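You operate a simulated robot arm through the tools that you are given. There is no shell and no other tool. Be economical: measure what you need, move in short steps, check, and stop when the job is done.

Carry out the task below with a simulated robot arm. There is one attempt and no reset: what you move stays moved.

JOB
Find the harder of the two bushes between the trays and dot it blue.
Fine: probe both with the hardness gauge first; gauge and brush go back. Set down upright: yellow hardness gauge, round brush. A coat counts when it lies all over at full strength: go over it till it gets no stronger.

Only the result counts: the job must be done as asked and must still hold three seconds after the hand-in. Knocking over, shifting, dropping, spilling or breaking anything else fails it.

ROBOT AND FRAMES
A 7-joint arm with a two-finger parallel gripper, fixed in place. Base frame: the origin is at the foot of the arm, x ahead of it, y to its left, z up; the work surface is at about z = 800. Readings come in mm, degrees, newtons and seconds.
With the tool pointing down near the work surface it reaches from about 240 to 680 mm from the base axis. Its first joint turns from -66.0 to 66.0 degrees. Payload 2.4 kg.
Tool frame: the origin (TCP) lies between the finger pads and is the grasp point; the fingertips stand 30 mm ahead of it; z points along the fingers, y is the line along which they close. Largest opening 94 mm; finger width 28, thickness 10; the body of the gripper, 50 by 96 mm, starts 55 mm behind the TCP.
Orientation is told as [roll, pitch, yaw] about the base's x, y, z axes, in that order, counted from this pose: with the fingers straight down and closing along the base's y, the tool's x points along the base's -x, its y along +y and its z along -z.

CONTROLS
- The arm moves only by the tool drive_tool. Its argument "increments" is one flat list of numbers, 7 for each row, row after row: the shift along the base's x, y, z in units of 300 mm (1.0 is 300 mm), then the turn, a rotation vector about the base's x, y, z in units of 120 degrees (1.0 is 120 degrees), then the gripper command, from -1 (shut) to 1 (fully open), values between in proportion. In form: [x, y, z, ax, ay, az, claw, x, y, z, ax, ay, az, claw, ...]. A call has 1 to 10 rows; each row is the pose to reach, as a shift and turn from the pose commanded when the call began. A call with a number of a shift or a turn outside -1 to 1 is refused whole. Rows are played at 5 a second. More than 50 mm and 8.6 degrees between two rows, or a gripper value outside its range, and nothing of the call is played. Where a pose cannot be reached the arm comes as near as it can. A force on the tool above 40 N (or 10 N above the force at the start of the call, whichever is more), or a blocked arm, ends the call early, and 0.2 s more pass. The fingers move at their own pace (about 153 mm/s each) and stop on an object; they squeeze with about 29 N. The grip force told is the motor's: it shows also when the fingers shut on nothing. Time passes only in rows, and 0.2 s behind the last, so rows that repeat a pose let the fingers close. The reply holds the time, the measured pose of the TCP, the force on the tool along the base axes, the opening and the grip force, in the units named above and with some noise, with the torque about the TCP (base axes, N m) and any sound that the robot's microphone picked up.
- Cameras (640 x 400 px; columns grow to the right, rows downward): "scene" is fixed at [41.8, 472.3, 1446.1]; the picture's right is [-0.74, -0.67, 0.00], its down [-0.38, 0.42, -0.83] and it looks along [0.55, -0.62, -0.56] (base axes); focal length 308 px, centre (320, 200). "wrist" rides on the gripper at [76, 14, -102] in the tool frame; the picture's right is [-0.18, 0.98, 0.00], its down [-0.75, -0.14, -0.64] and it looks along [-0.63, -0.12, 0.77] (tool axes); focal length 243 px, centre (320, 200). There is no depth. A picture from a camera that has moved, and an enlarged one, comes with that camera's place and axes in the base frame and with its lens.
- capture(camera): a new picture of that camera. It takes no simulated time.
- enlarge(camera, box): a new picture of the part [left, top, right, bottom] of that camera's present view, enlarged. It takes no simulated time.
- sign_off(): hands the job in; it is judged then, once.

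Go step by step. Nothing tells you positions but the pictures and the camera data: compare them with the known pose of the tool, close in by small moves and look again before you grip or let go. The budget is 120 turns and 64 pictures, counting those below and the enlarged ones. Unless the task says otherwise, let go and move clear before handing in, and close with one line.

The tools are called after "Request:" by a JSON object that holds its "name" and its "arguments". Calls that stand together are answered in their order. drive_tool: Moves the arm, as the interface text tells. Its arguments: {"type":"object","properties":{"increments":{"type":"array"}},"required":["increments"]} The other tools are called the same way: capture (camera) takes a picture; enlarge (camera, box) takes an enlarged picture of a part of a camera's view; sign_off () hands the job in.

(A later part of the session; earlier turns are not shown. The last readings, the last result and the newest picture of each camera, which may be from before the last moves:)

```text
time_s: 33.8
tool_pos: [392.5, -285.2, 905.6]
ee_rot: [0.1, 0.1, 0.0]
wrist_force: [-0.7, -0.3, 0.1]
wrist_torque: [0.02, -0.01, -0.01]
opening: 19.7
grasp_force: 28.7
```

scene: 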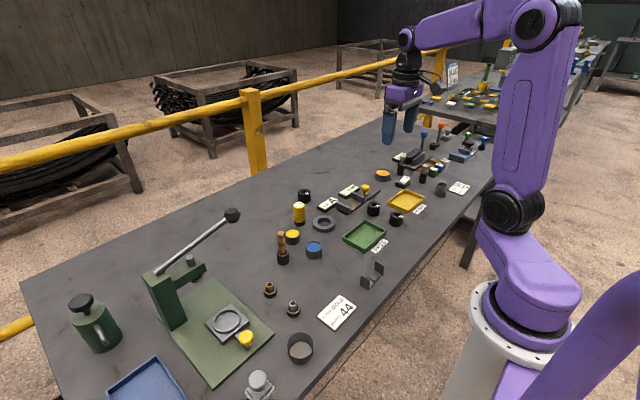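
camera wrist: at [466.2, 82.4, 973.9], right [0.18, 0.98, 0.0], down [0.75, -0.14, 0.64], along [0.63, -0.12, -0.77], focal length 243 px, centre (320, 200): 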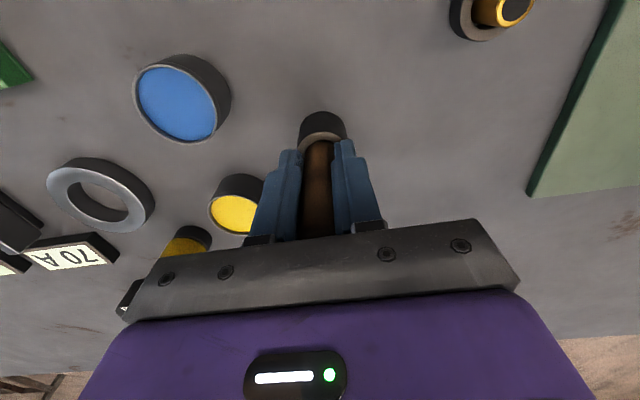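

Request:
{"name": "enlarge", "arguments": {"camera": "scene", "box": [375, 190, 425, 230]}}

```text
10.00 times, centred on (400, 210) of scene
camera zoom: at [41.8, 472.3, 1446.1], right [-0.74, -0.67, 0.0], down [-0.38, 0.42, -0.83], along [0.55, -0.62, -0.56], focal length 3080 px, centre (-480, 100)
```

zoom: 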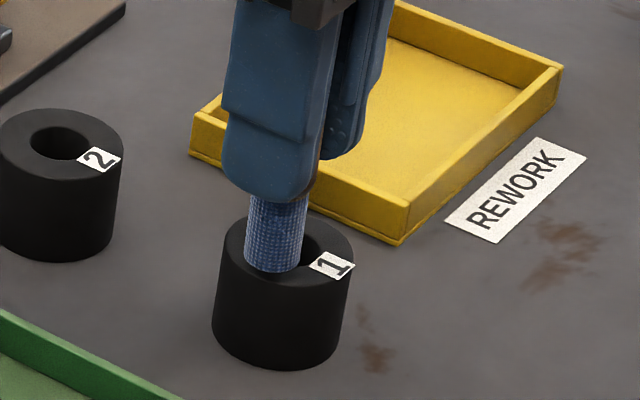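

It looks about at contact but with no force yet; pressing a few mm further.

Request:
{"name": "drive_tool", "arguments": {"increments": [0, 0, -0.007, 0, 0, 0, -1, 0, 0, -0.014, 0, 0, 0, -1, 0, 0, -0.014, 0, 0, 0, -1, 0, 0, -0.014, 0, 0, 0, -1]}}

```text
time_s: 34.8
tool_pos: [393.0, -284.9, 901.7]
ee_rot: [0.0, 0.1, -0.1]
wrist_force: [0.4, 0.6, -0.6]
wrist_torque: [0.01, 0.0, 0.01]
opening: 19.6
grasp_force: 29.4
```

Request:
{"name": "drive_tool", "arguments": {"increments": [0, 0, 0.1, 0, 0, 0, -1, 0, 0, 0.2, 0, 0, 0, -1, 0.1, 0.08, 0.2, 0, 0, 0, -1, 0.1, 0.08, 0.2, 0, 0, 0, -1]}}

Request:
{"name": "enlarge", "arguments": {"camera": "scene", "box": [365, 180, 425, 230]}}

```text
time_s: 35.8
tool_pos: [424.0, -261.8, 962.1]
ee_rot: [-0.1, 0.0, 0.0]
wrist_force: [0.8, -0.8, -0.3]
wrist_torque: [0.01, 0.0, -0.02]
opening: 19.6
grasp_force: 28.9
```

```text
8.00 times, centred on (395, 205) of scene
camera zoom: at [41.8, 472.3, 1446.1], right [-0.74, -0.67, 0.0], down [-0.38, 0.42, -0.83], along [0.55, -0.62, -0.56], focal length 2464 px, centre (-280, 160)
```

zoom: 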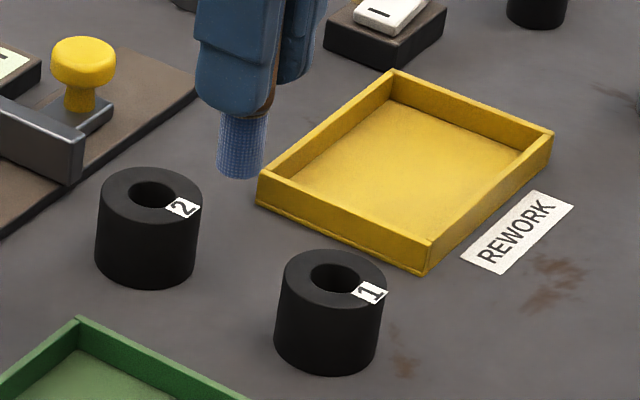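

No mark yet: the brush only just reached the top (bush top is probably about z 832). I'll go back and press lower until I feel contact.

Request:
{"name": "drive_tool", "arguments": {"increments": [-0.1, -0.08, 0, 0, 0, 0, -1, -0.1, -0.08, -0.1, 0, 0, 0, -1, -0.1, -0.08, -0.19, 0, 0, 0, -1, -0.1, -0.08, -0.205, 0, 0, 0, -1, -0.1, -0.08, -0.212, 0, 0, 0, -1, -0.1, -0.08, -0.219, 0, 0, 0, -1, -0.1, -0.08, -0.225, 0, 0, 0, -1, -0.1, -0.08, -0.225, 0, 0, 0, -1]}}

```text
time_s: 37.6
tool_pos: [394.2, -286.4, 895.2]
ee_rot: [-0.1, -0.2, 0.0]
wrist_force: [1.0, 2.4, 31.6]
wrist_torque: [0.2, -0.28, 0.02]
opening: 19.6
grasp_force: 28.6
```

Firm contact now at TCP ≈ 896. I'll ease off a little, hold, then lift and look.

Request:
{"name": "drive_tool", "arguments": {"increments": [0, 0, 0.006, 0, 0, 0, -1, 0, 0, 0.006, 0, 0, 0, -1, 0, 0, 0.1, 0, 0, 0, -1, 0, 0, 0.2, 0, 0, 0, -1, 0.1, 0.08, 0.22, 0, 0, 0, -1, 0.1, 0.08, 0.22, 0, 0, 0, -1]}}

Request:
{"name": "enlarge", "arguments": {"camera": "scene", "box": [365, 180, 425, 230]}}

```text
time_s: 39.0
tool_pos: [421.7, -260.8, 962.2]
ee_rot: [0.1, 0.1, 0.1]
wrist_force: [-0.3, -0.4, 0.2]
wrist_torque: [-0.01, 0.0, 0.02]
opening: 19.6
grasp_force: 29.5
```

```text
8.00 times, centred on (395, 205) of scene
camera zoom: at [41.8, 472.3, 1446.1], right [-0.74, -0.67, 0.0], down [-0.38, 0.42, -0.83], along [0.55, -0.62, -0.56], focal length 2464 px, centre (-280, 160)
```

zoom: 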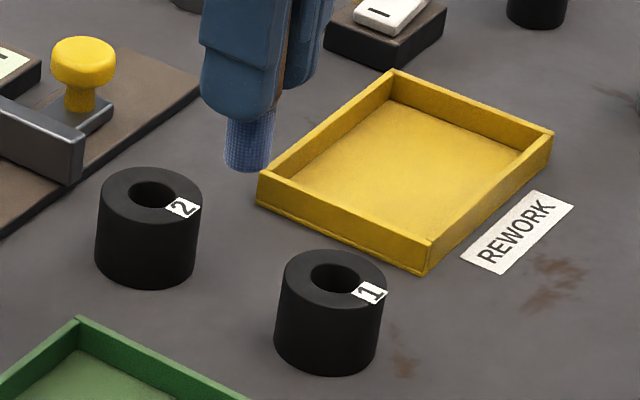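

Request:
{"name": "enlarge", "arguments": {"camera": "scene", "box": [396, 206, 416, 222]}}

```text
16.00 times, centred on (406, 214) of scene
camera zoom: at [41.8, 472.3, 1446.1], right [-0.74, -0.67, 0.0], down [-0.38, 0.42, -0.83], along [0.55, -0.62, -0.56], focal length 4928 px, centre (-1056, -24)
```

zoom: 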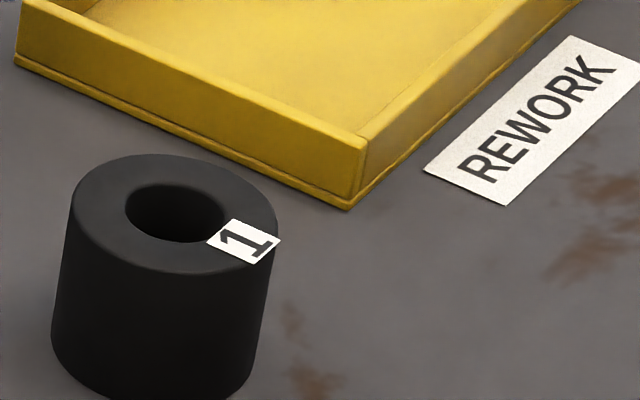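

No visible mark yet. I'll try a lighter, longer contact, finding first touch in 1 mm steps.

Request:
{"name": "drive_tool", "arguments": {"increments": [-0.1, -0.08, 0, 0, 0, 0, -1, -0.1, -0.08, -0.1, 0, 0, 0, -1, -0.1, -0.08, -0.19, 0, 0, 0, -1, -0.1, -0.08, -0.207, 0, 0, 0, -1, -0.1, -0.08, -0.207, 0, 0, 0, -1]}}

Request:
{"name": "drive_tool", "arguments": {"increments": [0, 0, -0.003, 0, 0, 0, -1, 0, 0, -0.006, 0, 0, 0, -1, 0, 0, -0.006, 0, 0, 0, -1]}}

Request:
{"name": "drive_tool", "arguments": {"increments": [0, 0, -0.003, 0, 0, 0, -1, 0, 0, -0.006, 0, 0, 0, -1, 0, 0, -0.006, 0, 0, 0, -1]}}

```text
time_s: 40.2
tool_pos: [392.4, -284.2, 900.0]
ee_rot: [0.0, 0.0, 0.1]
wrist_force: [0.6, -0.2, -0.1]
wrist_torque: [0.0, 0.01, 0.01]
opening: 19.6
grasp_force: 28.8
```

```text
time_s: 41.0
tool_pos: [393.5, -284.3, 897.0]
ee_rot: [0.0, 0.0, -0.1]
wrist_force: [0.1, -0.1, 0.0]
wrist_torque: [0.05, 0.04, 0.0]
opening: 19.5
grasp_force: 30.0
```

```text
time_s: 41.8
tool_pos: [393.5, -284.5, 896.5]
ee_rot: [-0.1, -0.1, 0.0]
wrist_force: [-2.9, 6.5, 29.8]
wrist_torque: [0.4, 0.04, 0.0]
opening: 19.4
grasp_force: 29.0
```

Contact is at TCP ≈ 897. Easing to a light press and holding for about 1.5 s, then lifting to look.

Request:
{"name": "drive_tool", "arguments": {"increments": [0, 0, 0.003, 0, 0, 0, -1, 0, 0, 0.003, 0, 0, 0, -1, 0, 0, 0.003, 0, 0, 0, -1, 0, 0, 0.003, 0, 0, 0, -1, 0, 0, 0.003, 0, 0, 0, -1, 0, 0, 0.003, 0, 0, 0, -1]}}

Request:
{"name": "drive_tool", "arguments": {"increments": [0, 0, 0.1, 0, 0, 0, -1, 0, 0, 0.2, 0, 0, 0, -1, 0.1, 0.08, 0.22, 0, 0, 0, -1, 0.1, 0.08, 0.22, 0, 0, 0, -1]}}

Request:
{"name": "enlarge", "arguments": {"camera": "scene", "box": [365, 180, 425, 230]}}

```text
time_s: 43.2
tool_pos: [393.4, -285.5, 895.4]
ee_rot: [0.0, 0.1, 0.0]
wrist_force: [1.9, -1.0, 5.6]
wrist_torque: [-0.03, -0.22, -0.01]
opening: 19.4
grasp_force: 28.6
```

```text
time_s: 44.2
tool_pos: [423.2, -261.3, 959.3]
ee_rot: [0.0, 0.1, 0.0]
wrist_force: [-0.9, -0.1, -0.6]
wrist_torque: [0.01, 0.03, 0.01]
opening: 19.1
grasp_force: 29.2
```

```text
8.00 times, centred on (395, 205) of scene
camera zoom: at [41.8, 472.3, 1446.1], right [-0.74, -0.67, 0.0], down [-0.38, 0.42, -0.83], along [0.55, -0.62, -0.56], focal length 2464 px, centre (-280, 160)
```

zoom: 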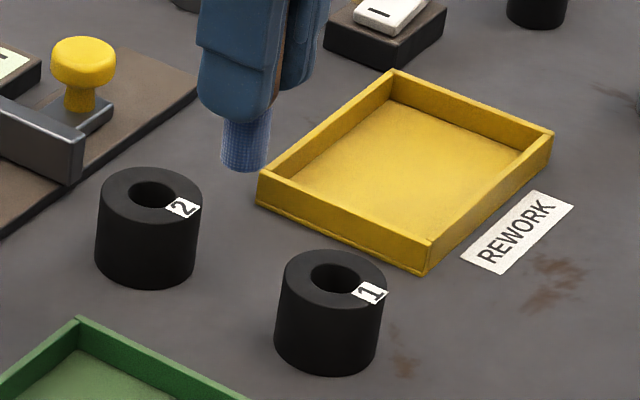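

Still no mark. I'll try centring the brush over the bush top and pressing gently, watching the force.

Request:
{"name": "drive_tool", "arguments": {"increments": [-0.105, -0.128, 0, 0, 0, 0, -1, -0.105, -0.128, -0.1, 0, 0, 0, -1, -0.105, -0.128, -0.18, 0, 0, 0, -1, -0.105, -0.128, -0.2, 0, 0, 0, -1, -0.105, -0.128, -0.208, 0, 0, 0, -1, -0.105, -0.128, -0.212, 0, 0, 0, -1, -0.105, -0.128, -0.216, 0, 0, 0, -1, -0.105, -0.128, -0.216, 0, 0, 0, -1]}}

```text
time_s: 46.0
tool_pos: [392.5, -299.0, 896.4]
ee_rot: [0.1, 0.0, 0.0]
wrist_force: [0.3, 0.6, -1.0]
wrist_torque: [0.01, 0.03, 0.03]
opening: 19.7
grasp_force: 29.0
```

Request:
{"name": "drive_tool", "arguments": {"increments": [0, 0, -0.005, 0, 0, 0, -1, 0, 0, -0.01, 0, 0, 0, -1, 0, 0, -0.015, 0, 0, 0, -1, 0, 0, -0.018, 0, 0, 0, -1, 0, 0, -0.018, 0, 0, 0, -1]}}

Request:
{"name": "enlarge", "arguments": {"camera": "scene", "box": [385, 190, 425, 230]}}

```text
time_s: 47.2
tool_pos: [393.5, -299.6, 893.7]
ee_rot: [-0.1, -0.2, 0.1]
wrist_force: [3.6, 5.0, 36.4]
wrist_torque: [0.46, -0.01, -0.07]
opening: 19.7
grasp_force: 28.7
```

```text
10.00 times, centred on (405, 210) of scene
camera zoom: at [41.4, 472.8, 1446.0], right [-0.74, -0.67, 0.0], down [-0.37, 0.42, -0.83], along [0.55, -0.62, -0.56], focal length 3080 px, centre (-530, 100)
```

zoom: 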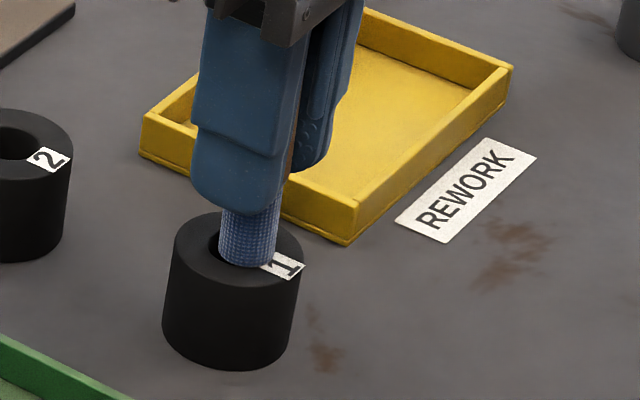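

Request:
{"name": "drive_tool", "arguments": {"increments": [0, 0, 0.012, 0, 0, 0, -1, 0, 0, 0.012, 0, 0, 0, -1, 0, 0, 0.012, 0, 0, 0, -1, 0, 0, 0.1, 0, 0, 0, -1, 0, 0, 0.2, 0, 0, 0, -1, 0.1, 0.1, 0.22, 0, 0, 0, -1, 0.1, 0.1, 0.22, 0, 0, 0, -1]}}

Request:
{"name": "enlarge", "arguments": {"camera": "scene", "box": [375, 182, 425, 232]}}

```text
time_s: 48.8
tool_pos: [419.8, -268.1, 958.6]
ee_rot: [0.1, 0.0, 0.0]
wrist_force: [0.0, -0.2, 0.1]
wrist_torque: [-0.01, -0.03, -0.01]
opening: 20.0
grasp_force: 29.3
```

```text
8.00 times, centred on (400, 207) of scene
camera zoom: at [41.8, 472.3, 1446.1], right [-0.74, -0.67, 0.0], down [-0.38, 0.42, -0.83], along [0.55, -0.62, -0.56], focal length 2464 px, centre (-320, 144)
```

zoom: 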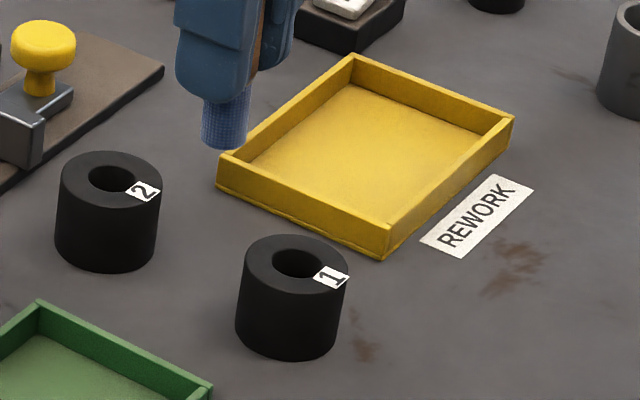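

No transfer, so the brush probably carries too thin a load. I'll return to the blue pot and dip deeper and longer.

Request:
{"name": "drive_tool", "arguments": {"increments": [0.045, 0.144, 0.03, 0, 0, 0, -1, 0.09, 0.288, 0.03, 0, 0, 0, -1, 0.135, 0.432, 0.03, 0, 0, 0, -1, 0.18, 0.576, 0.03, 0, 0, 0, -1, 0.225, 0.72, 0.03, 0, 0, 0, -1, 0.262, 0.86, 0.03, 0, 0, 0, -1, 0.262, 0.86, -0.1, 0, 0, 0, -1, 0.262, 0.86, -0.22, 0, 0, 0, -1, 0.262, 0.86, -0.22, 0, 0, 0, -1]}}

Request:
{"name": "drive_tool", "arguments": {"increments": [0, 0, -0.02, 0, 0, 0, -1, 0, 0, -0.03, 0, 0, 0, -1, 0, 0, -0.04, 0, 0, 0, -1, 0, 0, -0.045, 0, 0, 0, -1, 0, 0, -0.045, 0, 0, 0, -1, 0, 0, -0.045, 0, 0, 0, -1, 0, 0, -0.045, 0, 0, 0, -1, 0, 0, -0.045, 0, 0, 0, -1]}}

Request:
{"name": "enlarge", "arguments": {"camera": "scene", "box": [280, 210, 340, 264]}}

```text
time_s: 50.8
tool_pos: [500.1, -9.3, 891.1]
ee_rot: [0.0, 0.0, 0.0]
wrist_force: [0.1, -0.5, 0.3]
wrist_torque: [-0.02, 0.0, -0.01]
opening: 19.7
grasp_force: 28.9
```

```text
time_s: 52.6
tool_pos: [500.6, -10.7, 878.9]
ee_rot: [0.0, -0.3, -0.1]
wrist_force: [5.5, 1.7, 32.3]
wrist_torque: [0.1, -0.55, 0.04]
opening: 19.7
grasp_force: 29.5
```

```text
7.41 times, centred on (310, 237) of scene
camera zoom: at [41.5, 472.4, 1446.1], right [-0.74, -0.67, 0.0], down [-0.37, 0.42, -0.83], along [0.55, -0.62, -0.56], focal length 2281 px, centre (394, -74)
```

zoom: 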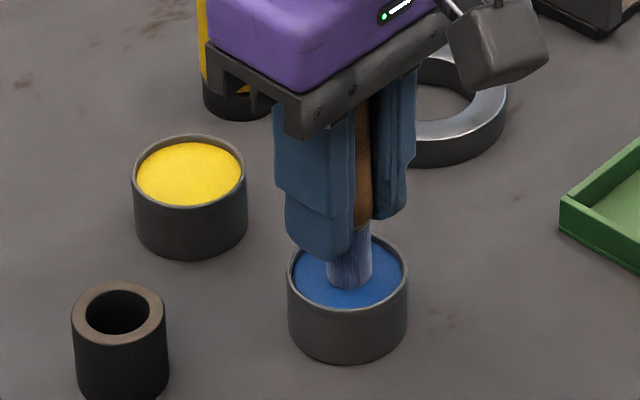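

It has touched firmly in the paint. I'll ease off, lift and look at the bristles.

Request:
{"name": "drive_tool", "arguments": {"increments": [0, 0, 0.008, 0, 0, 0, -1, 0, 0, 0.008, 0, 0, 0, -1, 0, 0, 0.1, 0, 0, 0, -1, 0, 0, 0.2, 0, 0, 0, -1, 0, 0, 0.28, 0, 0, 0, -1, 0, 0, 0.28, 0, 0, 0, -1]}}

Request:
{"name": "enlarge", "arguments": {"camera": "scene", "box": [285, 190, 345, 250]}}

```text
time_s: 54.0
tool_pos: [498.9, -13.2, 960.7]
ee_rot: [0.0, 0.1, 0.0]
wrist_force: [0.3, 0.0, -0.2]
wrist_torque: [-0.01, -0.01, -0.02]
opening: 19.9
grasp_force: 29.0
```

```text
6.67 times, centred on (315, 220) of scene
camera zoom: at [41.8, 472.3, 1446.1], right [-0.74, -0.67, 0.0], down [-0.38, 0.42, -0.83], along [0.55, -0.62, -0.56], focal length 2053 px, centre (353, 67)
```

zoom: 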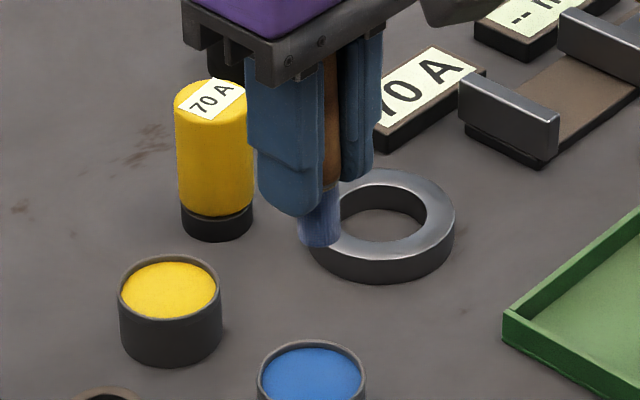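

The bristles look freshly loaded. Going back to bush 1, now with light contact and small strokes.

Request:
{"name": "drive_tool", "arguments": {"increments": [-0.05, -0.13, 0, 0, 0, 0, -1, -0.1, -0.26, 0, 0, 0, 0, -1, -0.15, -0.39, 0, 0, 0, 0, -1, -0.2, -0.52, 0, 0, 0, 0, -1, -0.25, -0.65, 0, 0, 0, 0, -1, -0.3, -0.78, 0, 0, 0, 0, -1, -0.35, -0.907, 0, 0, 0, 0, -1, -0.35, -0.907, -0.12, 0, 0, 0, -1, -0.35, -0.907, -0.21, 0, 0, 0, -1, -0.35, -0.907, -0.21, 0, 0, 0, -1]}}

Request:
{"name": "drive_tool", "arguments": {"increments": [0, 0, -0.003, 0, 0, 0, -1, 0, 0, -0.006, 0, 0, 0, -1, 0, 0, -0.009, 0, 0, 0, -1]}}

```text
time_s: 56.2
tool_pos: [395.0, -283.4, 899.1]
ee_rot: [0.0, 0.1, 0.0]
wrist_force: [0.6, -0.6, -0.6]
wrist_torque: [0.02, 0.02, 0.02]
opening: 19.8
grasp_force: 29.2
```

```text
time_s: 57.0
tool_pos: [394.9, -283.8, 896.3]
ee_rot: [-0.1, 0.0, 0.0]
wrist_force: [-0.3, 0.2, -0.2]
wrist_torque: [-0.01, -0.01, 0.01]
opening: 19.6
grasp_force: 28.9
```

Request:
{"name": "drive_tool", "arguments": {"increments": [0, 0, -0.003, 0, 0, 0, -1, 0, 0, -0.006, 0, 0, 0, -1, 0, 0, -0.006, 0, 0, 0, -1]}}

```text
time_s: 57.8
tool_pos: [394.5, -283.9, 893.7]
ee_rot: [-0.1, -0.2, 0.0]
wrist_force: [-0.1, -0.5, -0.5]
wrist_torque: [0.02, 0.01, -0.01]
opening: 19.6
grasp_force: 29.0
```

Request:
{"name": "drive_tool", "arguments": {"increments": [0, 0, -0.003, 0, 0, 0, -1, 0, 0, -0.003, 0, 0, 0, -1]}}

Request:
{"name": "drive_tool", "arguments": {"increments": [0, 0, -0.002, 0, 0, 0, -1, 0, 0, -0.002, 0, 0, 0, -1]}}

Request:
{"name": "drive_tool", "arguments": {"increments": [0, 0, -0.002, 0, 0, 0, -1, 0, 0, -0.002, 0, 0, 0, -1]}}

```text
time_s: 58.4
tool_pos: [395.2, -281.8, 893.7]
ee_rot: [0.0, 0.0, 0.0]
wrist_force: [0.6, 0.7, -0.2]
wrist_torque: [-0.02, -0.01, 0.0]
opening: 19.8
grasp_force: 29.4
```

```text
time_s: 59.0
tool_pos: [394.5, -283.5, 893.4]
ee_rot: [0.0, 0.0, 0.1]
wrist_force: [-0.6, -0.3, -0.4]
wrist_torque: [-0.02, -0.01, 0.01]
opening: 19.7
grasp_force: 29.0
```

```text
time_s: 59.6
tool_pos: [394.9, -282.6, 891.7]
ee_rot: [0.0, 0.0, 0.0]
wrist_force: [0.2, 0.2, 0.2]
wrist_torque: [0.0, -0.01, -0.03]
opening: 19.7
grasp_force: 28.5
```

Request:
{"name": "drive_tool", "arguments": {"increments": [0, 0, -0.003, 0, 0, 0, -1, 0, 0, -0.003, 0, 0, 0, -1]}}

Request:
{"name": "drive_tool", "arguments": {"increments": [0, 0, -0.003, 0, 0, 0, -1, 0, 0, -0.003, 0, 0, 0, -1]}}

```text
time_s: 60.2
tool_pos: [396.0, -282.3, 890.4]
ee_rot: [0.1, -0.1, 0.0]
wrist_force: [-0.1, -0.3, 0.0]
wrist_torque: [0.01, 0.02, 0.02]
opening: 19.6
grasp_force: 29.8
```

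```text
time_s: 60.8
tool_pos: [394.9, -282.0, 891.3]
ee_rot: [-0.1, 0.0, 0.1]
wrist_force: [-0.3, 0.0, 0.3]
wrist_torque: [0.01, -0.02, -0.01]
opening: 19.6
grasp_force: 28.7
```

Request:
{"name": "enlarge", "arguments": {"camera": "scene", "box": [386, 192, 422, 228]}}

```text
11.11 times, centred on (404, 210) of scene
camera zoom: at [41.8, 472.3, 1446.1], right [-0.74, -0.67, 0.0], down [-0.38, 0.42, -0.83], along [0.55, -0.62, -0.56], focal length 3422 px, centre (-613, 89)
```

zoom: 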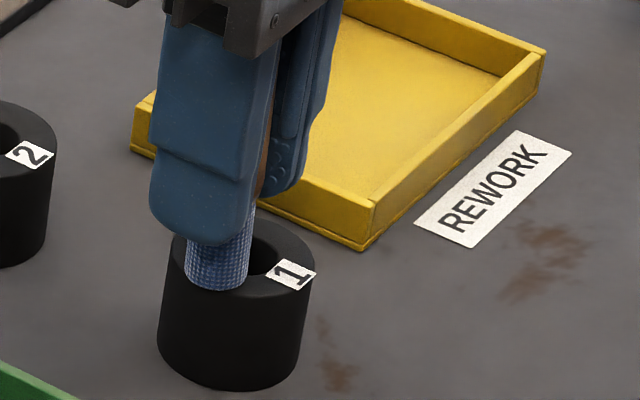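

The bristles appear to be right at the rim surface. I'll go down another 1–2 mm and make small strokes along x.

Request:
{"name": "drive_tool", "arguments": {"increments": [0, 0, -0.005, 0, 0, 0, -1, 0, 0, -0.005, 0, 0, 0, -1]}}

Request:
{"name": "drive_tool", "arguments": {"increments": [0, 0, -0.004, 0, 0, 0, -1, 0, 0, -0.004, 0, 0, 0, -1]}}

```text
time_s: 61.4
tool_pos: [394.6, -283.4, 889.7]
ee_rot: [0.0, 0.0, 0.0]
wrist_force: [0.2, 0.8, 2.5]
wrist_torque: [0.04, -0.01, 0.02]
opening: 19.7
grasp_force: 28.7
```

```text
time_s: 62.0
tool_pos: [394.7, -282.8, 889.3]
ee_rot: [-0.1, -0.2, 0.0]
wrist_force: [-3.6, 3.3, 24.8]
wrist_torque: [0.14, 0.0, -0.03]
opening: 19.9
grasp_force: 28.6
```

Request:
{"name": "drive_tool", "arguments": {"increments": [0, 0, 0.003, 0, 0, 0, -1, 0.01, 0, 0.003, 0, 0, 0, -1, -0.01, 0, 0.003, 0, 0, 0, -1, 0.01, 0, 0.003, 0, 0, 0, -1, -0.01, 0, 0.003, 0, 0, 0, -1, 0, 0, 0.003, 0, 0, 0, -1]}}

Request:
{"name": "drive_tool", "arguments": {"increments": [0, 0, 0.1, 0, 0, 0, -1, 0, 0, 0.22, 0, 0, 0, -1, 0.1, 0.08, 0.24, 0, 0, 0, -1, 0.1, 0.08, 0.24, 0, 0, 0, -1]}}

Request:
{"name": "enlarge", "arguments": {"camera": "scene", "box": [375, 182, 425, 232]}}

```text
time_s: 63.4
tool_pos: [394.2, -283.0, 890.2]
ee_rot: [0.0, 0.1, 0.1]
wrist_force: [0.6, -0.6, 15.8]
wrist_torque: [-0.01, -0.17, -0.02]
opening: 19.7
grasp_force: 29.0
```

```text
time_s: 64.4
tool_pos: [423.7, -261.0, 962.9]
ee_rot: [0.0, 0.1, 0.0]
wrist_force: [0.4, -0.1, -1.4]
wrist_torque: [0.01, -0.03, 0.01]
opening: 19.8
grasp_force: 28.9
```

```text
8.00 times, centred on (400, 207) of scene
camera zoom: at [41.8, 472.3, 1446.1], right [-0.74, -0.67, 0.0], down [-0.38, 0.42, -0.83], along [0.55, -0.62, -0.56], focal length 2464 px, centre (-320, 144)
```

zoom: 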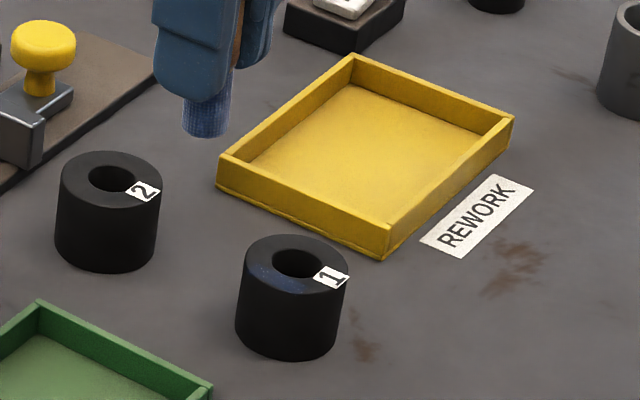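

A faint blue film is now visible on the front of bush 1's top, so it is building up. I'll repeat strokes at the same spot.

Request:
{"name": "drive_tool", "arguments": {"increments": [-0.1, -0.08, 0, 0, 0, 0, -1, -0.1, -0.08, -0.12, 0, 0, 0, -1, -0.1, -0.08, -0.225, 0, 0, 0, -1, -0.1, -0.08, -0.239, 0, 0, 0, -1, -0.093, -0.08, -0.24, 0, 0, 0, -1, -0.107, -0.08, -0.24, 0, 0, 0, -1, -0.093, -0.08, -0.24, 0, 0, 0, -1, -0.107, -0.08, -0.24, 0, 0, 0, -1, -0.1, -0.08, -0.24, 0, 0, 0, -1]}}

Request:
{"name": "drive_tool", "arguments": {"increments": [0.007, 0, -0.001, 0, 0, 0, -1, -0.007, 0, -0.001, 0, 0, 0, -1, 0.007, 0, -0.001, 0, 0, 0, -1, -0.007, 0, -0.001, 0, 0, 0, -1, 0.007, 0, -0.001, 0, 0, 0, -1, -0.007, 0, -0.001, 0, 0, 0, -1, 0.007, 0, -0.001, 0, 0, 0, -1, -0.007, 0, -0.001, 0, 0, 0, -1, 0, 0, -0.001, 0, 0, 0, -1]}}

```text
time_s: 66.4
tool_pos: [394.6, -283.5, 888.0]
ee_rot: [-0.1, -0.1, 0.0]
wrist_force: [-0.1, -0.6, 16.4]
wrist_torque: [-0.01, -0.07, 0.01]
opening: 19.9
grasp_force: 29.0
```

```text
time_s: 68.4
tool_pos: [393.4, -282.3, 888.4]
ee_rot: [0.0, 0.0, 0.0]
wrist_force: [5.6, -2.8, 15.2]
wrist_torque: [-0.14, -0.39, -0.02]
opening: 19.6
grasp_force: 28.8
```

Request:
{"name": "drive_tool", "arguments": {"increments": [0.007, 0.003, 0, 0, 0, 0, -1, -0.007, 0.003, 0, 0, 0, 0, -1, 0.007, -0.003, 0, 0, 0, 0, -1, -0.007, -0.003, 0, 0, 0, 0, -1, 0, 0, 0, 0, 0, 0, -1, 0, 0, 0.1, 0, 0, 0, -1, 0, 0, 0.22, 0, 0, 0, -1, 0.1, 0.08, 0.24, 0, 0, 0, -1, 0.1, 0.08, 0.24, 0, 0, 0, -1]}}

Request:
{"name": "enlarge", "arguments": {"camera": "scene", "box": [380, 188, 420, 228]}}

```text
time_s: 70.4
tool_pos: [426.1, -260.0, 960.5]
ee_rot: [0.1, 0.0, -0.1]
wrist_force: [0.3, -0.7, -0.4]
wrist_torque: [-0.01, 0.01, -0.01]
opening: 19.6
grasp_force: 29.2
```

```text
10.00 times, centred on (400, 208) of scene
camera zoom: at [41.8, 472.3, 1446.1], right [-0.74, -0.67, 0.0], down [-0.38, 0.42, -0.83], along [0.55, -0.62, -0.56], focal length 3080 px, centre (-480, 120)
```

zoom: 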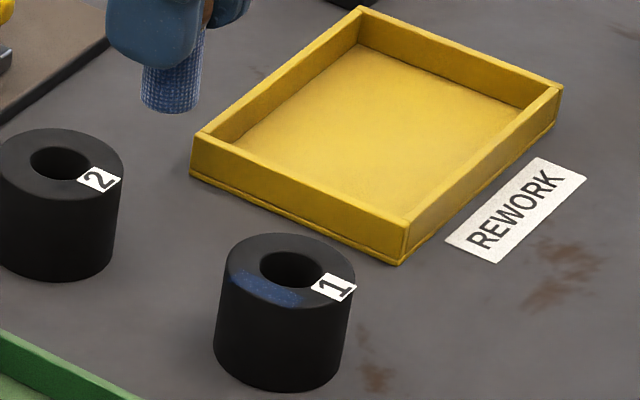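

It is stronger but still faint, and the bristles look partly spent. Re-dipping in blue, gently.

Request:
{"name": "drive_tool", "arguments": {"increments": [0.042, 0.138, 0, 0, 0, 0, -1, 0.084, 0.276, 0, 0, 0, 0, -1, 0.126, 0.414, 0, 0, 0, 0, -1, 0.168, 0.552, 0, 0, 0, 0, -1, 0.21, 0.69, 0, 0, 0, 0, -1, 0.25, 0.83, 0, 0, 0, 0, -1, 0.25, 0.83, -0.12, 0, 0, 0, -1, 0.25, 0.83, -0.24, 0, 0, 0, -1, 0.25, 0.83, -0.28, 0, 0, 0, -1, 0.25, 0.83, -0.28, 0, 0, 0, -1]}}

Request:
{"name": "drive_tool", "arguments": {"increments": [0, 0, -0.004, 0, 0, 0, -1, 0, 0, -0.004, 0, 0, 0, -1]}}

Request:
{"name": "drive_tool", "arguments": {"increments": [0, 0, -0.004, 0, 0, 0, -1, 0, 0, -0.004, 0, 0, 0, -1]}}

```text
time_s: 72.6
tool_pos: [501.7, -10.6, 877.6]
ee_rot: [0.0, -0.3, 0.0]
wrist_force: [-4.7, 2.1, 33.5]
wrist_torque: [0.09, 0.14, 0.01]
opening: 19.9
grasp_force: 29.1
```

```text
time_s: 73.2
tool_pos: [502.5, -10.3, 876.0]
ee_rot: [0.0, -0.4, -0.1]
wrist_force: [0.7, 1.8, 36.0]
wrist_torque: [0.11, -0.32, 0.0]
opening: 19.9
grasp_force: 29.2
```

```text
time_s: 73.8
tool_pos: [500.9, -10.6, 876.1]
ee_rot: [0.0, -0.2, 0.0]
wrist_force: [2.4, 2.6, 40.2]
wrist_torque: [0.15, -0.33, 0.04]
opening: 19.6
grasp_force: 28.6
```

Loaded. Lifting and returning to the same spot on bush 1.

Request:
{"name": "drive_tool", "arguments": {"increments": [0, 0, 0.1, 0, 0, 0, -1, 0, 0, 0.25, 0, 0, 0, -1, -0.05, -0.13, 0.28, 0, 0, 0, -1, -0.1, -0.26, 0.28, 0, 0, 0, -1, -0.15, -0.39, 0.28, 0, 0, 0, -1, -0.2, -0.52, 0.28, 0, 0, 0, -1, -0.25, -0.65, 0.28, 0, 0, 0, -1, -0.3, -0.78, 0.28, 0, 0, 0, -1, -0.35, -0.91, 0.28, 0, 0, 0, -1, -0.35, -0.91, 0.17, 0, 0, 0, -1]}}

Request:
{"name": "drive_tool", "arguments": {"increments": [0, 0, -0.09, 0, 0, 0, -1, 0, 0, -0.12, 0, 0, 0, -1, 0, 0, -0.124, 0, 0, 0, -1, 0, 0, -0.124, 0, 0, 0, -1]}}

```text
time_s: 76.0
tool_pos: [395.0, -282.9, 924.9]
ee_rot: [0.0, 0.0, 0.1]
wrist_force: [0.5, 0.5, 0.3]
wrist_torque: [0.0, -0.03, -0.02]
opening: 19.8
grasp_force: 29.6
```

```text
time_s: 77.0
tool_pos: [394.4, -283.4, 887.7]
ee_rot: [0.0, 0.0, 0.0]
wrist_force: [-0.5, 0.7, -0.8]
wrist_torque: [-0.06, 0.02, 0.02]
opening: 19.6
grasp_force: 29.5
```

Request:
{"name": "drive_tool", "arguments": {"increments": [0, 0, -0.005, 0, 0, 0, -1, 0, 0, -0.008, 0, 0, 0, -1, 0, 0, -0.01, 0, 0, 0, -1]}}

```text
time_s: 77.8
tool_pos: [394.2, -283.4, 886.6]
ee_rot: [-0.1, -0.1, 0.1]
wrist_force: [-2.6, 1.2, 17.6]
wrist_torque: [0.04, -0.02, -0.01]
opening: 19.6
grasp_force: 28.9
```

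Contact at about 17 N. Stroking over the spot repeatedly.

Request:
{"name": "drive_tool", "arguments": {"increments": [0.008, 0, 0, 0, 0, 0, -1, -0.008, 0, 0, 0, 0, 0, -1, 0.008, 0.004, 0, 0, 0, 0, -1, -0.008, 0.004, 0, 0, 0, 0, -1, 0.008, -0.004, 0, 0, 0, 0, -1, -0.008, -0.004, 0, 0, 0, 0, -1, 0.008, 0, 0, 0, 0, 0, -1, -0.008, 0, 0, 0, 0, 0, -1, 0, 0, 0, 0, 0, 0, -1]}}

Request:
{"name": "drive_tool", "arguments": {"increments": [0.008, 0, 0, 0, 0, 0, -1, -0.008, 0, 0, 0, 0, 0, -1, 0.008, 0.004, 0, 0, 0, 0, -1, -0.008, 0.004, 0, 0, 0, 0, -1, 0.008, -0.004, 0, 0, 0, 0, -1, -0.008, -0.004, 0, 0, 0, 0, -1, 0.008, 0, 0, 0, 0, 0, -1, -0.008, 0, 0, 0, 0, 0, -1, 0, 0, 0, 0, 0, 0, -1]}}

Request:
{"name": "drive_tool", "arguments": {"increments": [0, 0, 0.1, 0, 0, 0, -1, 0, 0, 0.22, 0, 0, 0, -1, 0.1, 0.08, 0.24, 0, 0, 0, -1, 0.1, 0.08, 0.24, 0, 0, 0, -1]}}

Request:
{"name": "enlarge", "arguments": {"camera": "scene", "box": [380, 188, 420, 228]}}

```text
time_s: 79.8
tool_pos: [395.7, -283.6, 886.0]
ee_rot: [-0.1, 0.0, -0.1]
wrist_force: [7.4, 0.1, 20.3]
wrist_torque: [-0.01, -0.51, 0.03]
opening: 19.9
grasp_force: 28.7
```

```text
time_s: 81.8
tool_pos: [394.2, -282.6, 884.4]
ee_rot: [-0.1, -0.1, 0.0]
wrist_force: [2.7, -2.0, 27.1]
wrist_torque: [-0.13, -0.32, 0.01]
opening: 19.8
grasp_force: 29.4
```

```text
time_s: 82.8
tool_pos: [425.1, -257.6, 955.3]
ee_rot: [0.0, -0.1, 0.0]
wrist_force: [0.3, 0.2, -0.3]
wrist_torque: [-0.02, 0.0, -0.02]
opening: 19.9
grasp_force: 28.7
```

```text
10.00 times, centred on (400, 208) of scene
camera zoom: at [41.8, 472.3, 1446.1], right [-0.74, -0.67, 0.0], down [-0.38, 0.42, -0.83], along [0.55, -0.62, -0.56], focal length 3080 px, centre (-480, 120)
```

zoom: 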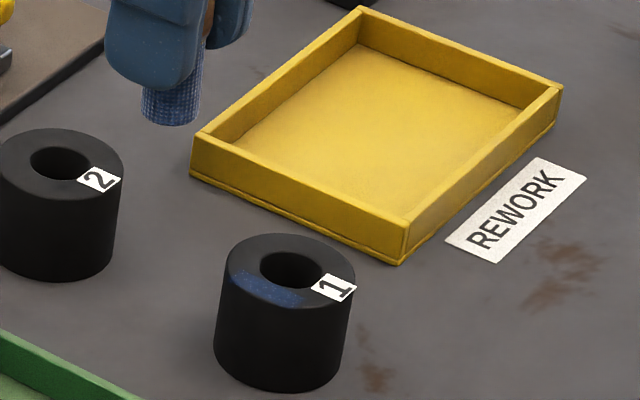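

The coat is building but still faint; it needs more dips and passes. Dipping again.

Request:
{"name": "drive_tool", "arguments": {"increments": [0.042, 0.138, 0, 0, 0, 0, -1, 0.084, 0.276, 0, 0, 0, 0, -1, 0.126, 0.414, 0, 0, 0, 0, -1, 0.168, 0.552, 0, 0, 0, 0, -1, 0.21, 0.69, 0, 0, 0, 0, -1, 0.25, 0.83, 0, 0, 0, 0, -1, 0.25, 0.83, -0.12, 0, 0, 0, -1, 0.25, 0.83, -0.24, 0, 0, 0, -1, 0.25, 0.83, -0.272, 0, 0, 0, -1, 0.25, 0.83, -0.276, 0, 0, 0, -1]}}

Request:
{"name": "drive_tool", "arguments": {"increments": [0.01, 0, -0.001, 0, 0, 0, -1, -0.01, 0, -0.001, 0, 0, 0, -1, 0.01, 0, -0.001, 0, 0, 0, -1, -0.01, 0, -0.001, 0, 0, 0, -1, 0, 0, 0, 0, 0, 0, -1]}}

Request:
{"name": "enlarge", "arguments": {"camera": "scene", "box": [290, 222, 330, 262]}}

```text
time_s: 85.0
tool_pos: [501.5, -10.9, 875.7]
ee_rot: [0.0, -0.3, 0.0]
wrist_force: [-2.6, -1.7, 25.3]
wrist_torque: [-0.1, -0.01, 0.02]
opening: 19.7
grasp_force: 29.0
```

```text
time_s: 85.4
tool_pos: [501.1, -11.2, 874.9]
ee_rot: [0.0, 0.0, 0.1]
wrist_force: [-4.6, -0.5, 12.7]
wrist_torque: [-0.01, 0.13, 0.01]
opening: 19.7
grasp_force: 29.5
stopped in row 2: the force on the tool passed its limit at 45 N (the readings are from after the stop); the commanded pose is now the measured one
```

```text
10.00 times, centred on (310, 242) of scene
camera zoom: at [41.5, 472.3, 1446.2], right [-0.74, -0.67, 0.0], down [-0.37, 0.42, -0.83], along [0.55, -0.62, -0.56], focal length 3080 px, centre (420, -220)
```

zoom: 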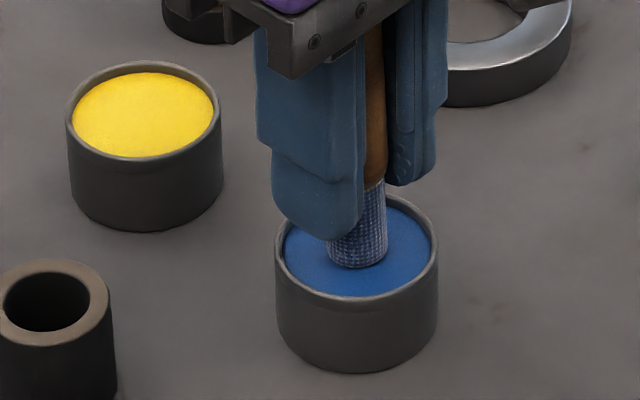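

Loaded again. Lifting and returning to the bush for more passes.

Request:
{"name": "drive_tool", "arguments": {"increments": [0, 0, 0.1, 0, 0, 0, -1, 0, 0, 0.25, 0, 0, 0, -1, -0.05, -0.13, 0.27, 0, 0, 0, -1, -0.1, -0.26, 0.27, 0, 0, 0, -1, -0.15, -0.39, 0.27, 0, 0, 0, -1, -0.2, -0.52, 0.27, 0, 0, 0, -1, -0.25, -0.65, 0.27, 0, 0, 0, -1, -0.3, -0.78, 0.27, 0, 0, 0, -1, -0.355, -0.906, 0.27, 0, 0, 0, -1, -0.355, -0.906, 0.15, 0, 0, 0, -1]}}

Request:
{"name": "drive_tool", "arguments": {"increments": [0, 0, -0.09, 0, 0, 0, -1, 0, 0, -0.11, 0, 0, 0, -1, 0, 0, -0.117, 0, 0, 0, -1, 0, 0, -0.12, 0, 0, 0, -1]}}

```text
time_s: 87.6
tool_pos: [396.5, -286.1, 919.2]
ee_rot: [0.0, 0.1, 0.0]
wrist_force: [0.6, -0.1, -0.8]
wrist_torque: [0.04, 0.0, 0.0]
opening: 19.6
grasp_force: 29.1
```

```text
time_s: 88.7
tool_pos: [395.1, -283.0, 885.7]
ee_rot: [-0.1, 0.0, 0.0]
wrist_force: [-3.7, 4.0, 14.3]
wrist_torque: [0.15, 0.05, 0.03]
opening: 19.9
grasp_force: 28.7
stopped in row 4: the force on the tool passed its limit at 43 N (the readings are from after the stop); the commanded pose is now the measured one
```

In contact at about 14 N. Passes plus a few dabs, then a look.

Request:
{"name": "drive_tool", "arguments": {"increments": [0.01, 0, 0, 0, 0, 0, -1, -0.01, 0, 0, 0, 0, 0, -1, 0.01, 0, 0, 0, 0, 0, -1, -0.01, 0, 0, 0, 0, 0, -1, 0.01, 0, 0, 0, 0, 0, -1, -0.01, 0, 0, 0, 0, 0, -1, 0.01, 0, 0, 0, 0, 0, -1, -0.01, 0, 0, 0, 0, 0, -1, 0, 0, 0, 0, 0, 0, -1]}}

Request:
{"name": "drive_tool", "arguments": {"increments": [0, 0, 0.02, 0, 0, 0, -1, 0, 0, -0.001, 0, 0, 0, -1, 0, 0, 0.02, 0, 0, 0, -1, 0, 0, -0.001, 0, 0, 0, -1, 0, 0, 0.02, 0, 0, 0, -1, 0, 0, -0.001, 0, 0, 0, -1, 0, 0, 0.02, 0, 0, 0, -1, 0, 0, -0.001, 0, 0, 0, -1, 0, 0, 0, 0, 0, 0, -1]}}

Request:
{"name": "drive_tool", "arguments": {"increments": [0, 0, 0.1, 0, 0, 0, -1, 0, 0, 0.22, 0, 0, 0, -1, 0.1, 0.08, 0.24, 0, 0, 0, -1, 0.1, 0.08, 0.24, 0, 0, 0, -1]}}

Request:
{"name": "enlarge", "arguments": {"camera": "scene", "box": [380, 188, 420, 228]}}

```text
time_s: 90.7
tool_pos: [396.7, -284.2, 885.0]
ee_rot: [-0.2, 0.0, 0.1]
wrist_force: [-0.5, -1.8, 11.4]
wrist_torque: [-0.17, -0.09, 0.01]
opening: 19.9
grasp_force: 29.2
```

```text
time_s: 92.7
tool_pos: [396.0, -283.6, 886.0]
ee_rot: [-0.2, -0.1, 0.0]
wrist_force: [-0.6, 2.9, 9.9]
wrist_torque: [0.07, -0.04, 0.04]
opening: 19.8
grasp_force: 28.7
```

```text
time_s: 93.7
tool_pos: [427.5, -259.2, 955.5]
ee_rot: [-0.1, 0.0, 0.0]
wrist_force: [-0.3, 0.9, -1.3]
wrist_torque: [-0.02, -0.01, 0.0]
opening: 19.7
grasp_force: 28.8
```

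```text
10.00 times, centred on (400, 208) of scene
camera zoom: at [41.8, 472.3, 1446.1], right [-0.74, -0.67, 0.0], down [-0.38, 0.42, -0.83], along [0.55, -0.62, -0.56], focal length 3080 px, centre (-480, 120)
```

zoom: 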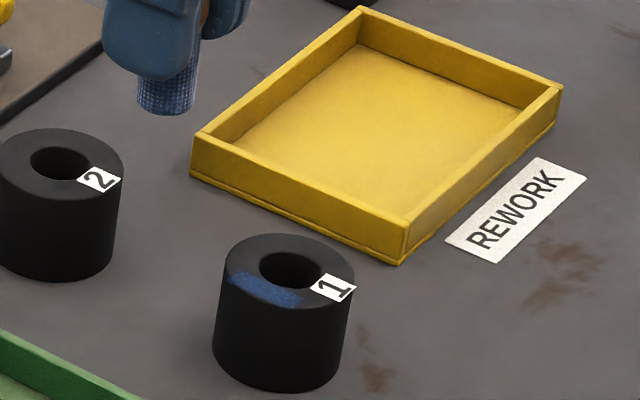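

Clearly bluer now. Another dip and more passes.

Request:
{"name": "drive_tool", "arguments": {"increments": [0.042, 0.138, 0, 0, 0, 0, -1, 0.084, 0.276, 0, 0, 0, 0, -1, 0.126, 0.414, 0, 0, 0, 0, -1, 0.168, 0.552, 0, 0, 0, 0, -1, 0.21, 0.69, 0, 0, 0, 0, -1, 0.248, 0.829, 0, 0, 0, 0, -1, 0.248, 0.829, -0.12, 0, 0, 0, -1, 0.248, 0.829, -0.24, 0, 0, 0, -1, 0.248, 0.829, -0.268, 0, 0, 0, -1, 0.248, 0.829, -0.274, 0, 0, 0, -1]}}

```text
time_s: 95.9
tool_pos: [498.7, -8.2, 875.4]
ee_rot: [-0.1, -0.1, 0.0]
wrist_force: [-7.7, 4.2, 26.1]
wrist_torque: [0.21, 0.23, 0.05]
opening: 19.7
grasp_force: 28.9
```

Request:
{"name": "drive_tool", "arguments": {"increments": [0, 0, 0, 0, 0, 0, -1, 0, 0, 0.12, 0, 0, 0, -1, 0, 0, 0.25, 0, 0, 0, -1, -0.055, -0.14, 0.27, 0, 0, 0, -1, -0.11, -0.28, 0.27, 0, 0, 0, -1, -0.165, -0.42, 0.27, 0, 0, 0, -1, -0.22, -0.56, 0.27, 0, 0, 0, -1, -0.275, -0.7, 0.27, 0, 0, 0, -1, -0.32, -0.83, 0.27, 0, 0, 0, -1, -0.351, -0.909, 0.2, 0, 0, 0, -1]}}

Request:
{"name": "drive_tool", "arguments": {"increments": [0, 0, -0.1, 0, 0, 0, -1, 0, 0, -0.155, 0, 0, 0, -1, 0, 0, -0.163, 0, 0, 0, -1, 0, 0, -0.166, 0, 0, 0, -1, 0, 0, -0.168, 0, 0, 0, -1]}}

```text
time_s: 98.1
tool_pos: [394.4, -285.4, 934.2]
ee_rot: [0.0, 0.0, -0.2]
wrist_force: [-0.5, 0.4, 0.2]
wrist_torque: [-0.01, 0.0, 0.0]
opening: 19.8
grasp_force: 29.0
```

```text
time_s: 99.3
tool_pos: [395.2, -284.0, 885.1]
ee_rot: [-0.2, -0.1, 0.0]
wrist_force: [-0.3, 2.3, 11.3]
wrist_torque: [0.05, -0.06, 0.03]
opening: 20.1
grasp_force: 28.8
```

In contact. Several rounds of passes and dabs.

Request:
{"name": "drive_tool", "arguments": {"increments": [0.01, 0, 0, 0, 0, 0, -1, -0.01, 0, 0, 0, 0, 0, -1, 0.01, 0, 0, 0, 0, 0, -1, -0.01, 0, 0, 0, 0, 0, -1, 0.01, 0, 0, 0, 0, 0, -1, -0.01, 0, 0, 0, 0, 0, -1, 0.01, 0, 0, 0, 0, 0, -1, -0.01, 0, 0, 0, 0, 0, -1, 0, 0, 0, 0, 0, 0, -1]}}

Request:
{"name": "drive_tool", "arguments": {"increments": [0, 0, 0.02, 0, 0, 0, -1, 0, 0, -0.001, 0, 0, 0, -1, 0, 0, 0.02, 0, 0, 0, -1, 0, 0, -0.001, 0, 0, 0, -1, 0, 0, 0.02, 0, 0, 0, -1, 0, 0, -0.001, 0, 0, 0, -1, 0, 0, 0.02, 0, 0, 0, -1, 0, 0, -0.002, 0, 0, 0, -1, 0, 0, -0.002, 0, 0, 0, -1]}}

Request:
{"name": "drive_tool", "arguments": {"increments": [0.01, 0, 0, 0, 0, 0, -1, -0.01, 0, 0, 0, 0, 0, -1, 0.01, 0, 0, 0, 0, 0, -1, -0.01, 0, 0, 0, 0, 0, -1, 0.01, 0, 0, 0, 0, 0, -1, -0.01, 0, 0, 0, 0, 0, -1, 0.01, 0, 0, 0, 0, 0, -1, -0.01, 0, 0, 0, 0, 0, -1, 0, 0, 0, 0, 0, 0, -1]}}

Request:
{"name": "drive_tool", "arguments": {"increments": [0, 0, 0.1, 0, 0, 0, -1, 0, 0, 0.22, 0, 0, 0, -1, 0.1, 0.08, 0.24, 0, 0, 0, -1, 0.1, 0.08, 0.24, 0, 0, 0, -1]}}

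Request:
{"name": "enlarge", "arguments": {"camera": "scene", "box": [380, 188, 420, 228]}}

```text
time_s: 101.3
tool_pos: [393.6, -284.2, 885.5]
ee_rot: [-0.2, -0.1, 0.0]
wrist_force: [2.6, 0.9, 35.2]
wrist_torque: [0.09, -0.3, 0.0]
opening: 20.2
grasp_force: 29.4
```

```text
time_s: 103.3
tool_pos: [393.6, -284.0, 885.9]
ee_rot: [-0.1, 0.0, 0.0]
wrist_force: [-6.4, 4.6, 31.9]
wrist_torque: [0.24, 0.13, 0.02]
opening: 19.7
grasp_force: 29.1
```

```text
time_s: 103.6
tool_pos: [395.8, -284.4, 883.9]
ee_rot: [-0.2, 0.2, -0.2]
wrist_force: [-4.8, 2.6, 14.5]
wrist_torque: [0.16, 0.12, 0.04]
opening: 19.7
grasp_force: 28.9
stopped in row 1: the force on the tool passed its limit at 45 N (the readings are from after the stop); the commanded pose is now the measured one
```

```text
time_s: 104.6
tool_pos: [427.1, -260.0, 957.1]
ee_rot: [-0.1, 0.1, 0.0]
wrist_force: [0.1, 1.0, 0.0]
wrist_torque: [0.0, 0.0, 0.02]
opening: 19.5
grasp_force: 28.1
```

```text
10.00 times, centred on (400, 208) of scene
camera zoom: at [41.8, 472.3, 1446.1], right [-0.74, -0.67, 0.0], down [-0.38, 0.42, -0.83], along [0.55, -0.62, -0.56], focal length 3080 px, centre (-480, 120)
```

zoom: 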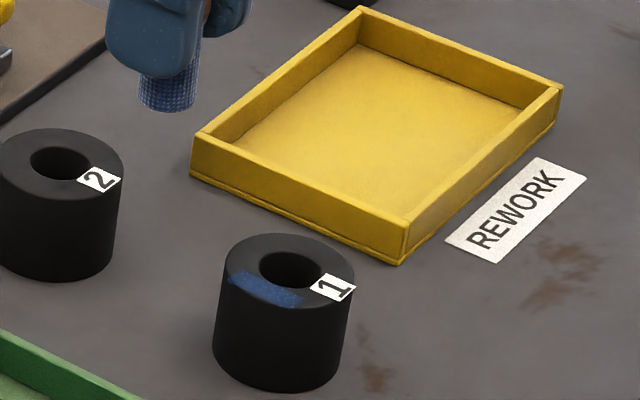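

Stronger again. Another dip cycle.

Request:
{"name": "drive_tool", "arguments": {"increments": [0.042, 0.138, 0, 0, 0, 0, -1, 0.084, 0.276, 0, 0, 0, 0, -1, 0.126, 0.414, 0, 0, 0, 0, -1, 0.168, 0.552, 0, 0, 0, 0, -1, 0.21, 0.69, 0, 0, 0, 0, -1, 0.247, 0.833, 0, 0, 0, 0, -1, 0.247, 0.833, -0.12, 0, 0, 0, -1, 0.247, 0.833, -0.24, 0, 0, 0, -1, 0.247, 0.833, -0.265, 0, 0, 0, -1, 0.247, 0.833, -0.27, 0, 0, 0, -1]}}

```text
time_s: 106.8
tool_pos: [498.8, -11.1, 875.5]
ee_rot: [-0.1, 0.0, -0.1]
wrist_force: [0.8, 0.4, 0.6]
wrist_torque: [0.02, 0.0, -0.01]
opening: 19.9
grasp_force: 29.0
```

Request:
{"name": "drive_tool", "arguments": {"increments": [0, 0, -0.004, 0, 0, 0, -1, 0, 0, -0.007, 0, 0, 0, -1, 0, 0, -0.007, 0, 0, 0, -1]}}

```text
time_s: 107.6
tool_pos: [501.2, -10.9, 875.7]
ee_rot: [-0.1, -0.2, -0.2]
wrist_force: [-7.7, -1.5, 36.8]
wrist_torque: [-0.04, 0.07, 0.01]
opening: 20.0
grasp_force: 29.1
```

Request:
{"name": "drive_tool", "arguments": {"increments": [0, 0, 0.003, 0, 0, 0, -1, 0, 0, 0.13, 0, 0, 0, -1, 0, 0, 0.26, 0, 0, 0, -1, -0.055, -0.14, 0.28, 0, 0, 0, -1, -0.11, -0.28, 0.28, 0, 0, 0, -1, -0.165, -0.42, 0.28, 0, 0, 0, -1, -0.22, -0.56, 0.28, 0, 0, 0, -1, -0.275, -0.7, 0.28, 0, 0, 0, -1, -0.32, -0.83, 0.28, 0, 0, 0, -1, -0.35, -0.911, 0.2, 0, 0, 0, -1]}}

Request:
{"name": "drive_tool", "arguments": {"increments": [0, 0, -0.1, 0, 0, 0, -1, 0, 0, -0.145, 0, 0, 0, -1, 0, 0, -0.155, 0, 0, 0, -1, 0, 0, -0.159, 0, 0, 0, -1, 0, 0, -0.161, 0, 0, 0, -1]}}

```text
time_s: 109.8
tool_pos: [395.8, -284.6, 933.3]
ee_rot: [0.0, 0.0, 0.0]
wrist_force: [0.1, 0.6, -0.3]
wrist_torque: [-0.01, 0.01, 0.01]
opening: 19.8
grasp_force: 28.8
```

```text
time_s: 111.0
tool_pos: [395.7, -285.3, 886.0]
ee_rot: [-0.1, 0.0, -0.2]
wrist_force: [0.1, 1.2, 8.9]
wrist_torque: [0.09, 0.02, 0.0]
opening: 19.7
grasp_force: 29.0
```

Request:
{"name": "drive_tool", "arguments": {"increments": [0.01, 0, 0, 0, 0, 0, -1, -0.01, 0, 0, 0, 0, 0, -1, 0.01, 0.004, 0, 0, 0, 0, -1, -0.01, 0.004, 0, 0, 0, 0, -1, 0.01, -0.004, 0, 0, 0, 0, -1, -0.01, -0.004, 0, 0, 0, 0, -1, 0.01, 0, 0, 0, 0, 0, -1, -0.01, 0, 0, 0, 0, 0, -1, 0, 0, 0, 0, 0, 0, -1]}}

Request:
{"name": "drive_tool", "arguments": {"increments": [0.01, 0, 0, 0, 0, 0, -1, -0.01, 0, 0, 0, 0, 0, -1, 0.01, 0.004, 0, 0, 0, 0, -1, -0.01, 0.004, 0, 0, 0, 0, -1, 0.01, -0.004, 0, 0, 0, 0, -1, -0.01, -0.004, 0, 0, 0, 0, -1, 0.01, 0, 0, 0, 0, 0, -1, -0.01, 0, 0, 0, 0, 0, -1, 0, 0, 0, 0, 0, 0, -1]}}

Request:
{"name": "drive_tool", "arguments": {"increments": [0.01, 0, 0, 0, 0, 0, -1, -0.01, 0, 0, 0, 0, 0, -1, 0.01, 0.004, 0, 0, 0, 0, -1, -0.01, 0.004, 0, 0, 0, 0, -1, 0.01, -0.004, 0, 0, 0, 0, -1, -0.01, -0.004, 0, 0, 0, 0, -1, 0.01, 0, 0, 0, 0, 0, -1, -0.01, 0, 0, 0, 0, 0, -1, 0, 0, 0, 0, 0, 0, -1]}}

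```text
time_s: 113.0
tool_pos: [393.5, -283.8, 885.5]
ee_rot: [0.0, 0.1, -0.1]
wrist_force: [-4.4, 0.6, 15.9]
wrist_torque: [0.0, 0.09, -0.04]
opening: 19.8
grasp_force: 28.4
```

```text
time_s: 115.0
tool_pos: [394.1, -285.2, 885.4]
ee_rot: [-0.1, 0.0, -0.1]
wrist_force: [-2.4, -1.9, 20.9]
wrist_torque: [-0.07, 0.07, -0.01]
opening: 19.9
grasp_force: 29.2
```

```text
time_s: 117.0
tool_pos: [393.0, -283.9, 885.2]
ee_rot: [0.0, 0.3, -0.1]
wrist_force: [-2.0, 0.5, 16.8]
wrist_torque: [0.0, 0.0, -0.01]
opening: 19.5
grasp_force: 28.9
```

Request:
{"name": "drive_tool", "arguments": {"increments": [0, 0, 0.1, 0, 0, 0, -1, 0, 0, 0.22, 0, 0, 0, -1, 0.1, 0.08, 0.24, 0, 0, 0, -1, 0.1, 0.08, 0.24, 0, 0, 0, -1]}}

Request:
{"name": "enlarge", "arguments": {"camera": "scene", "box": [380, 188, 420, 228]}}

```text
time_s: 118.0
tool_pos: [424.7, -258.5, 955.3]
ee_rot: [-0.1, 0.1, -0.1]
wrist_force: [0.1, 0.6, -0.5]
wrist_torque: [0.01, 0.01, 0.0]
opening: 19.8
grasp_force: 29.3
```

```text
10.00 times, centred on (400, 208) of scene
camera zoom: at [41.8, 472.3, 1446.1], right [-0.74, -0.67, 0.0], down [-0.38, 0.42, -0.83], along [0.55, -0.62, -0.56], focal length 3080 px, centre (-480, 120)
```

zoom: 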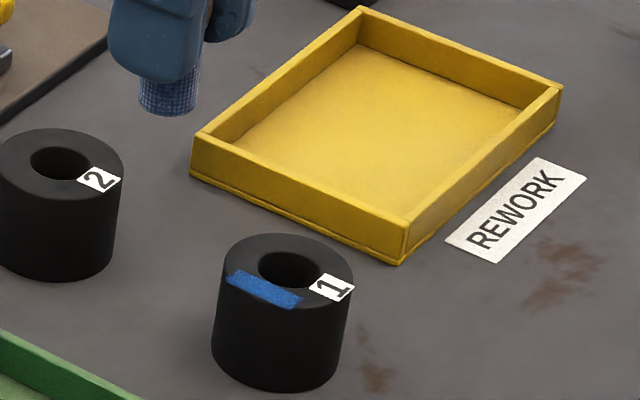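

Much stronger: a solid blue patch now. One more dip and a full set of passes, with slightly wider strokes to cover the ends, to make sure it is saturated.

Request:
{"name": "drive_tool", "arguments": {"increments": [0.042, 0.138, 0, 0, 0, 0, -1, 0.084, 0.276, 0, 0, 0, 0, -1, 0.126, 0.414, 0, 0, 0, 0, -1, 0.168, 0.552, 0, 0, 0, 0, -1, 0.21, 0.69, 0, 0, 0, 0, -1, 0.25, 0.831, 0, 0, 0, 0, -1, 0.25, 0.831, -0.12, 0, 0, 0, -1, 0.25, 0.831, -0.24, 0, 0, 0, -1, 0.25, 0.831, -0.27, 0, 0, 0, -1, 0.25, 0.831, -0.278, 0, 0, 0, -1]}}

```text
time_s: 120.2
tool_pos: [497.9, -10.2, 874.5]
ee_rot: [0.0, 0.0, -0.2]
wrist_force: [-7.8, 2.1, 27.5]
wrist_torque: [0.12, 0.19, 0.01]
opening: 20.1
grasp_force: 29.2
```

Request:
{"name": "drive_tool", "arguments": {"increments": [0, 0, 0.003, 0, 0, 0, -1, 0, 0, 0.13, 0, 0, 0, -1, 0, 0, 0.26, 0, 0, 0, -1, -0.055, -0.14, 0.28, 0, 0, 0, -1, -0.11, -0.28, 0.28, 0, 0, 0, -1, -0.165, -0.42, 0.28, 0, 0, 0, -1, -0.22, -0.56, 0.28, 0, 0, 0, -1, -0.275, -0.7, 0.28, 0, 0, 0, -1, -0.32, -0.83, 0.28, 0, 0, 0, -1, -0.35, -0.911, 0.2, 0, 0, 0, -1]}}

Request:
{"name": "drive_tool", "arguments": {"increments": [0, 0, -0.1, 0, 0, 0, -1, 0, 0, -0.145, 0, 0, 0, -1, 0, 0, -0.155, 0, 0, 0, -1, 0, 0, -0.16, 0, 0, 0, -1, 0, 0, -0.164, 0, 0, 0, -1]}}

```text
time_s: 122.4
tool_pos: [393.1, -284.5, 933.2]
ee_rot: [-0.1, 0.0, 0.0]
wrist_force: [0.6, 0.3, -0.5]
wrist_torque: [0.0, -0.03, 0.01]
opening: 19.9
grasp_force: 29.0
```

```text
time_s: 123.6
tool_pos: [393.3, -284.5, 884.9]
ee_rot: [-0.1, 0.0, 0.0]
wrist_force: [-4.6, 2.0, 18.6]
wrist_torque: [0.1, 0.15, 0.02]
opening: 19.6
grasp_force: 28.6
```

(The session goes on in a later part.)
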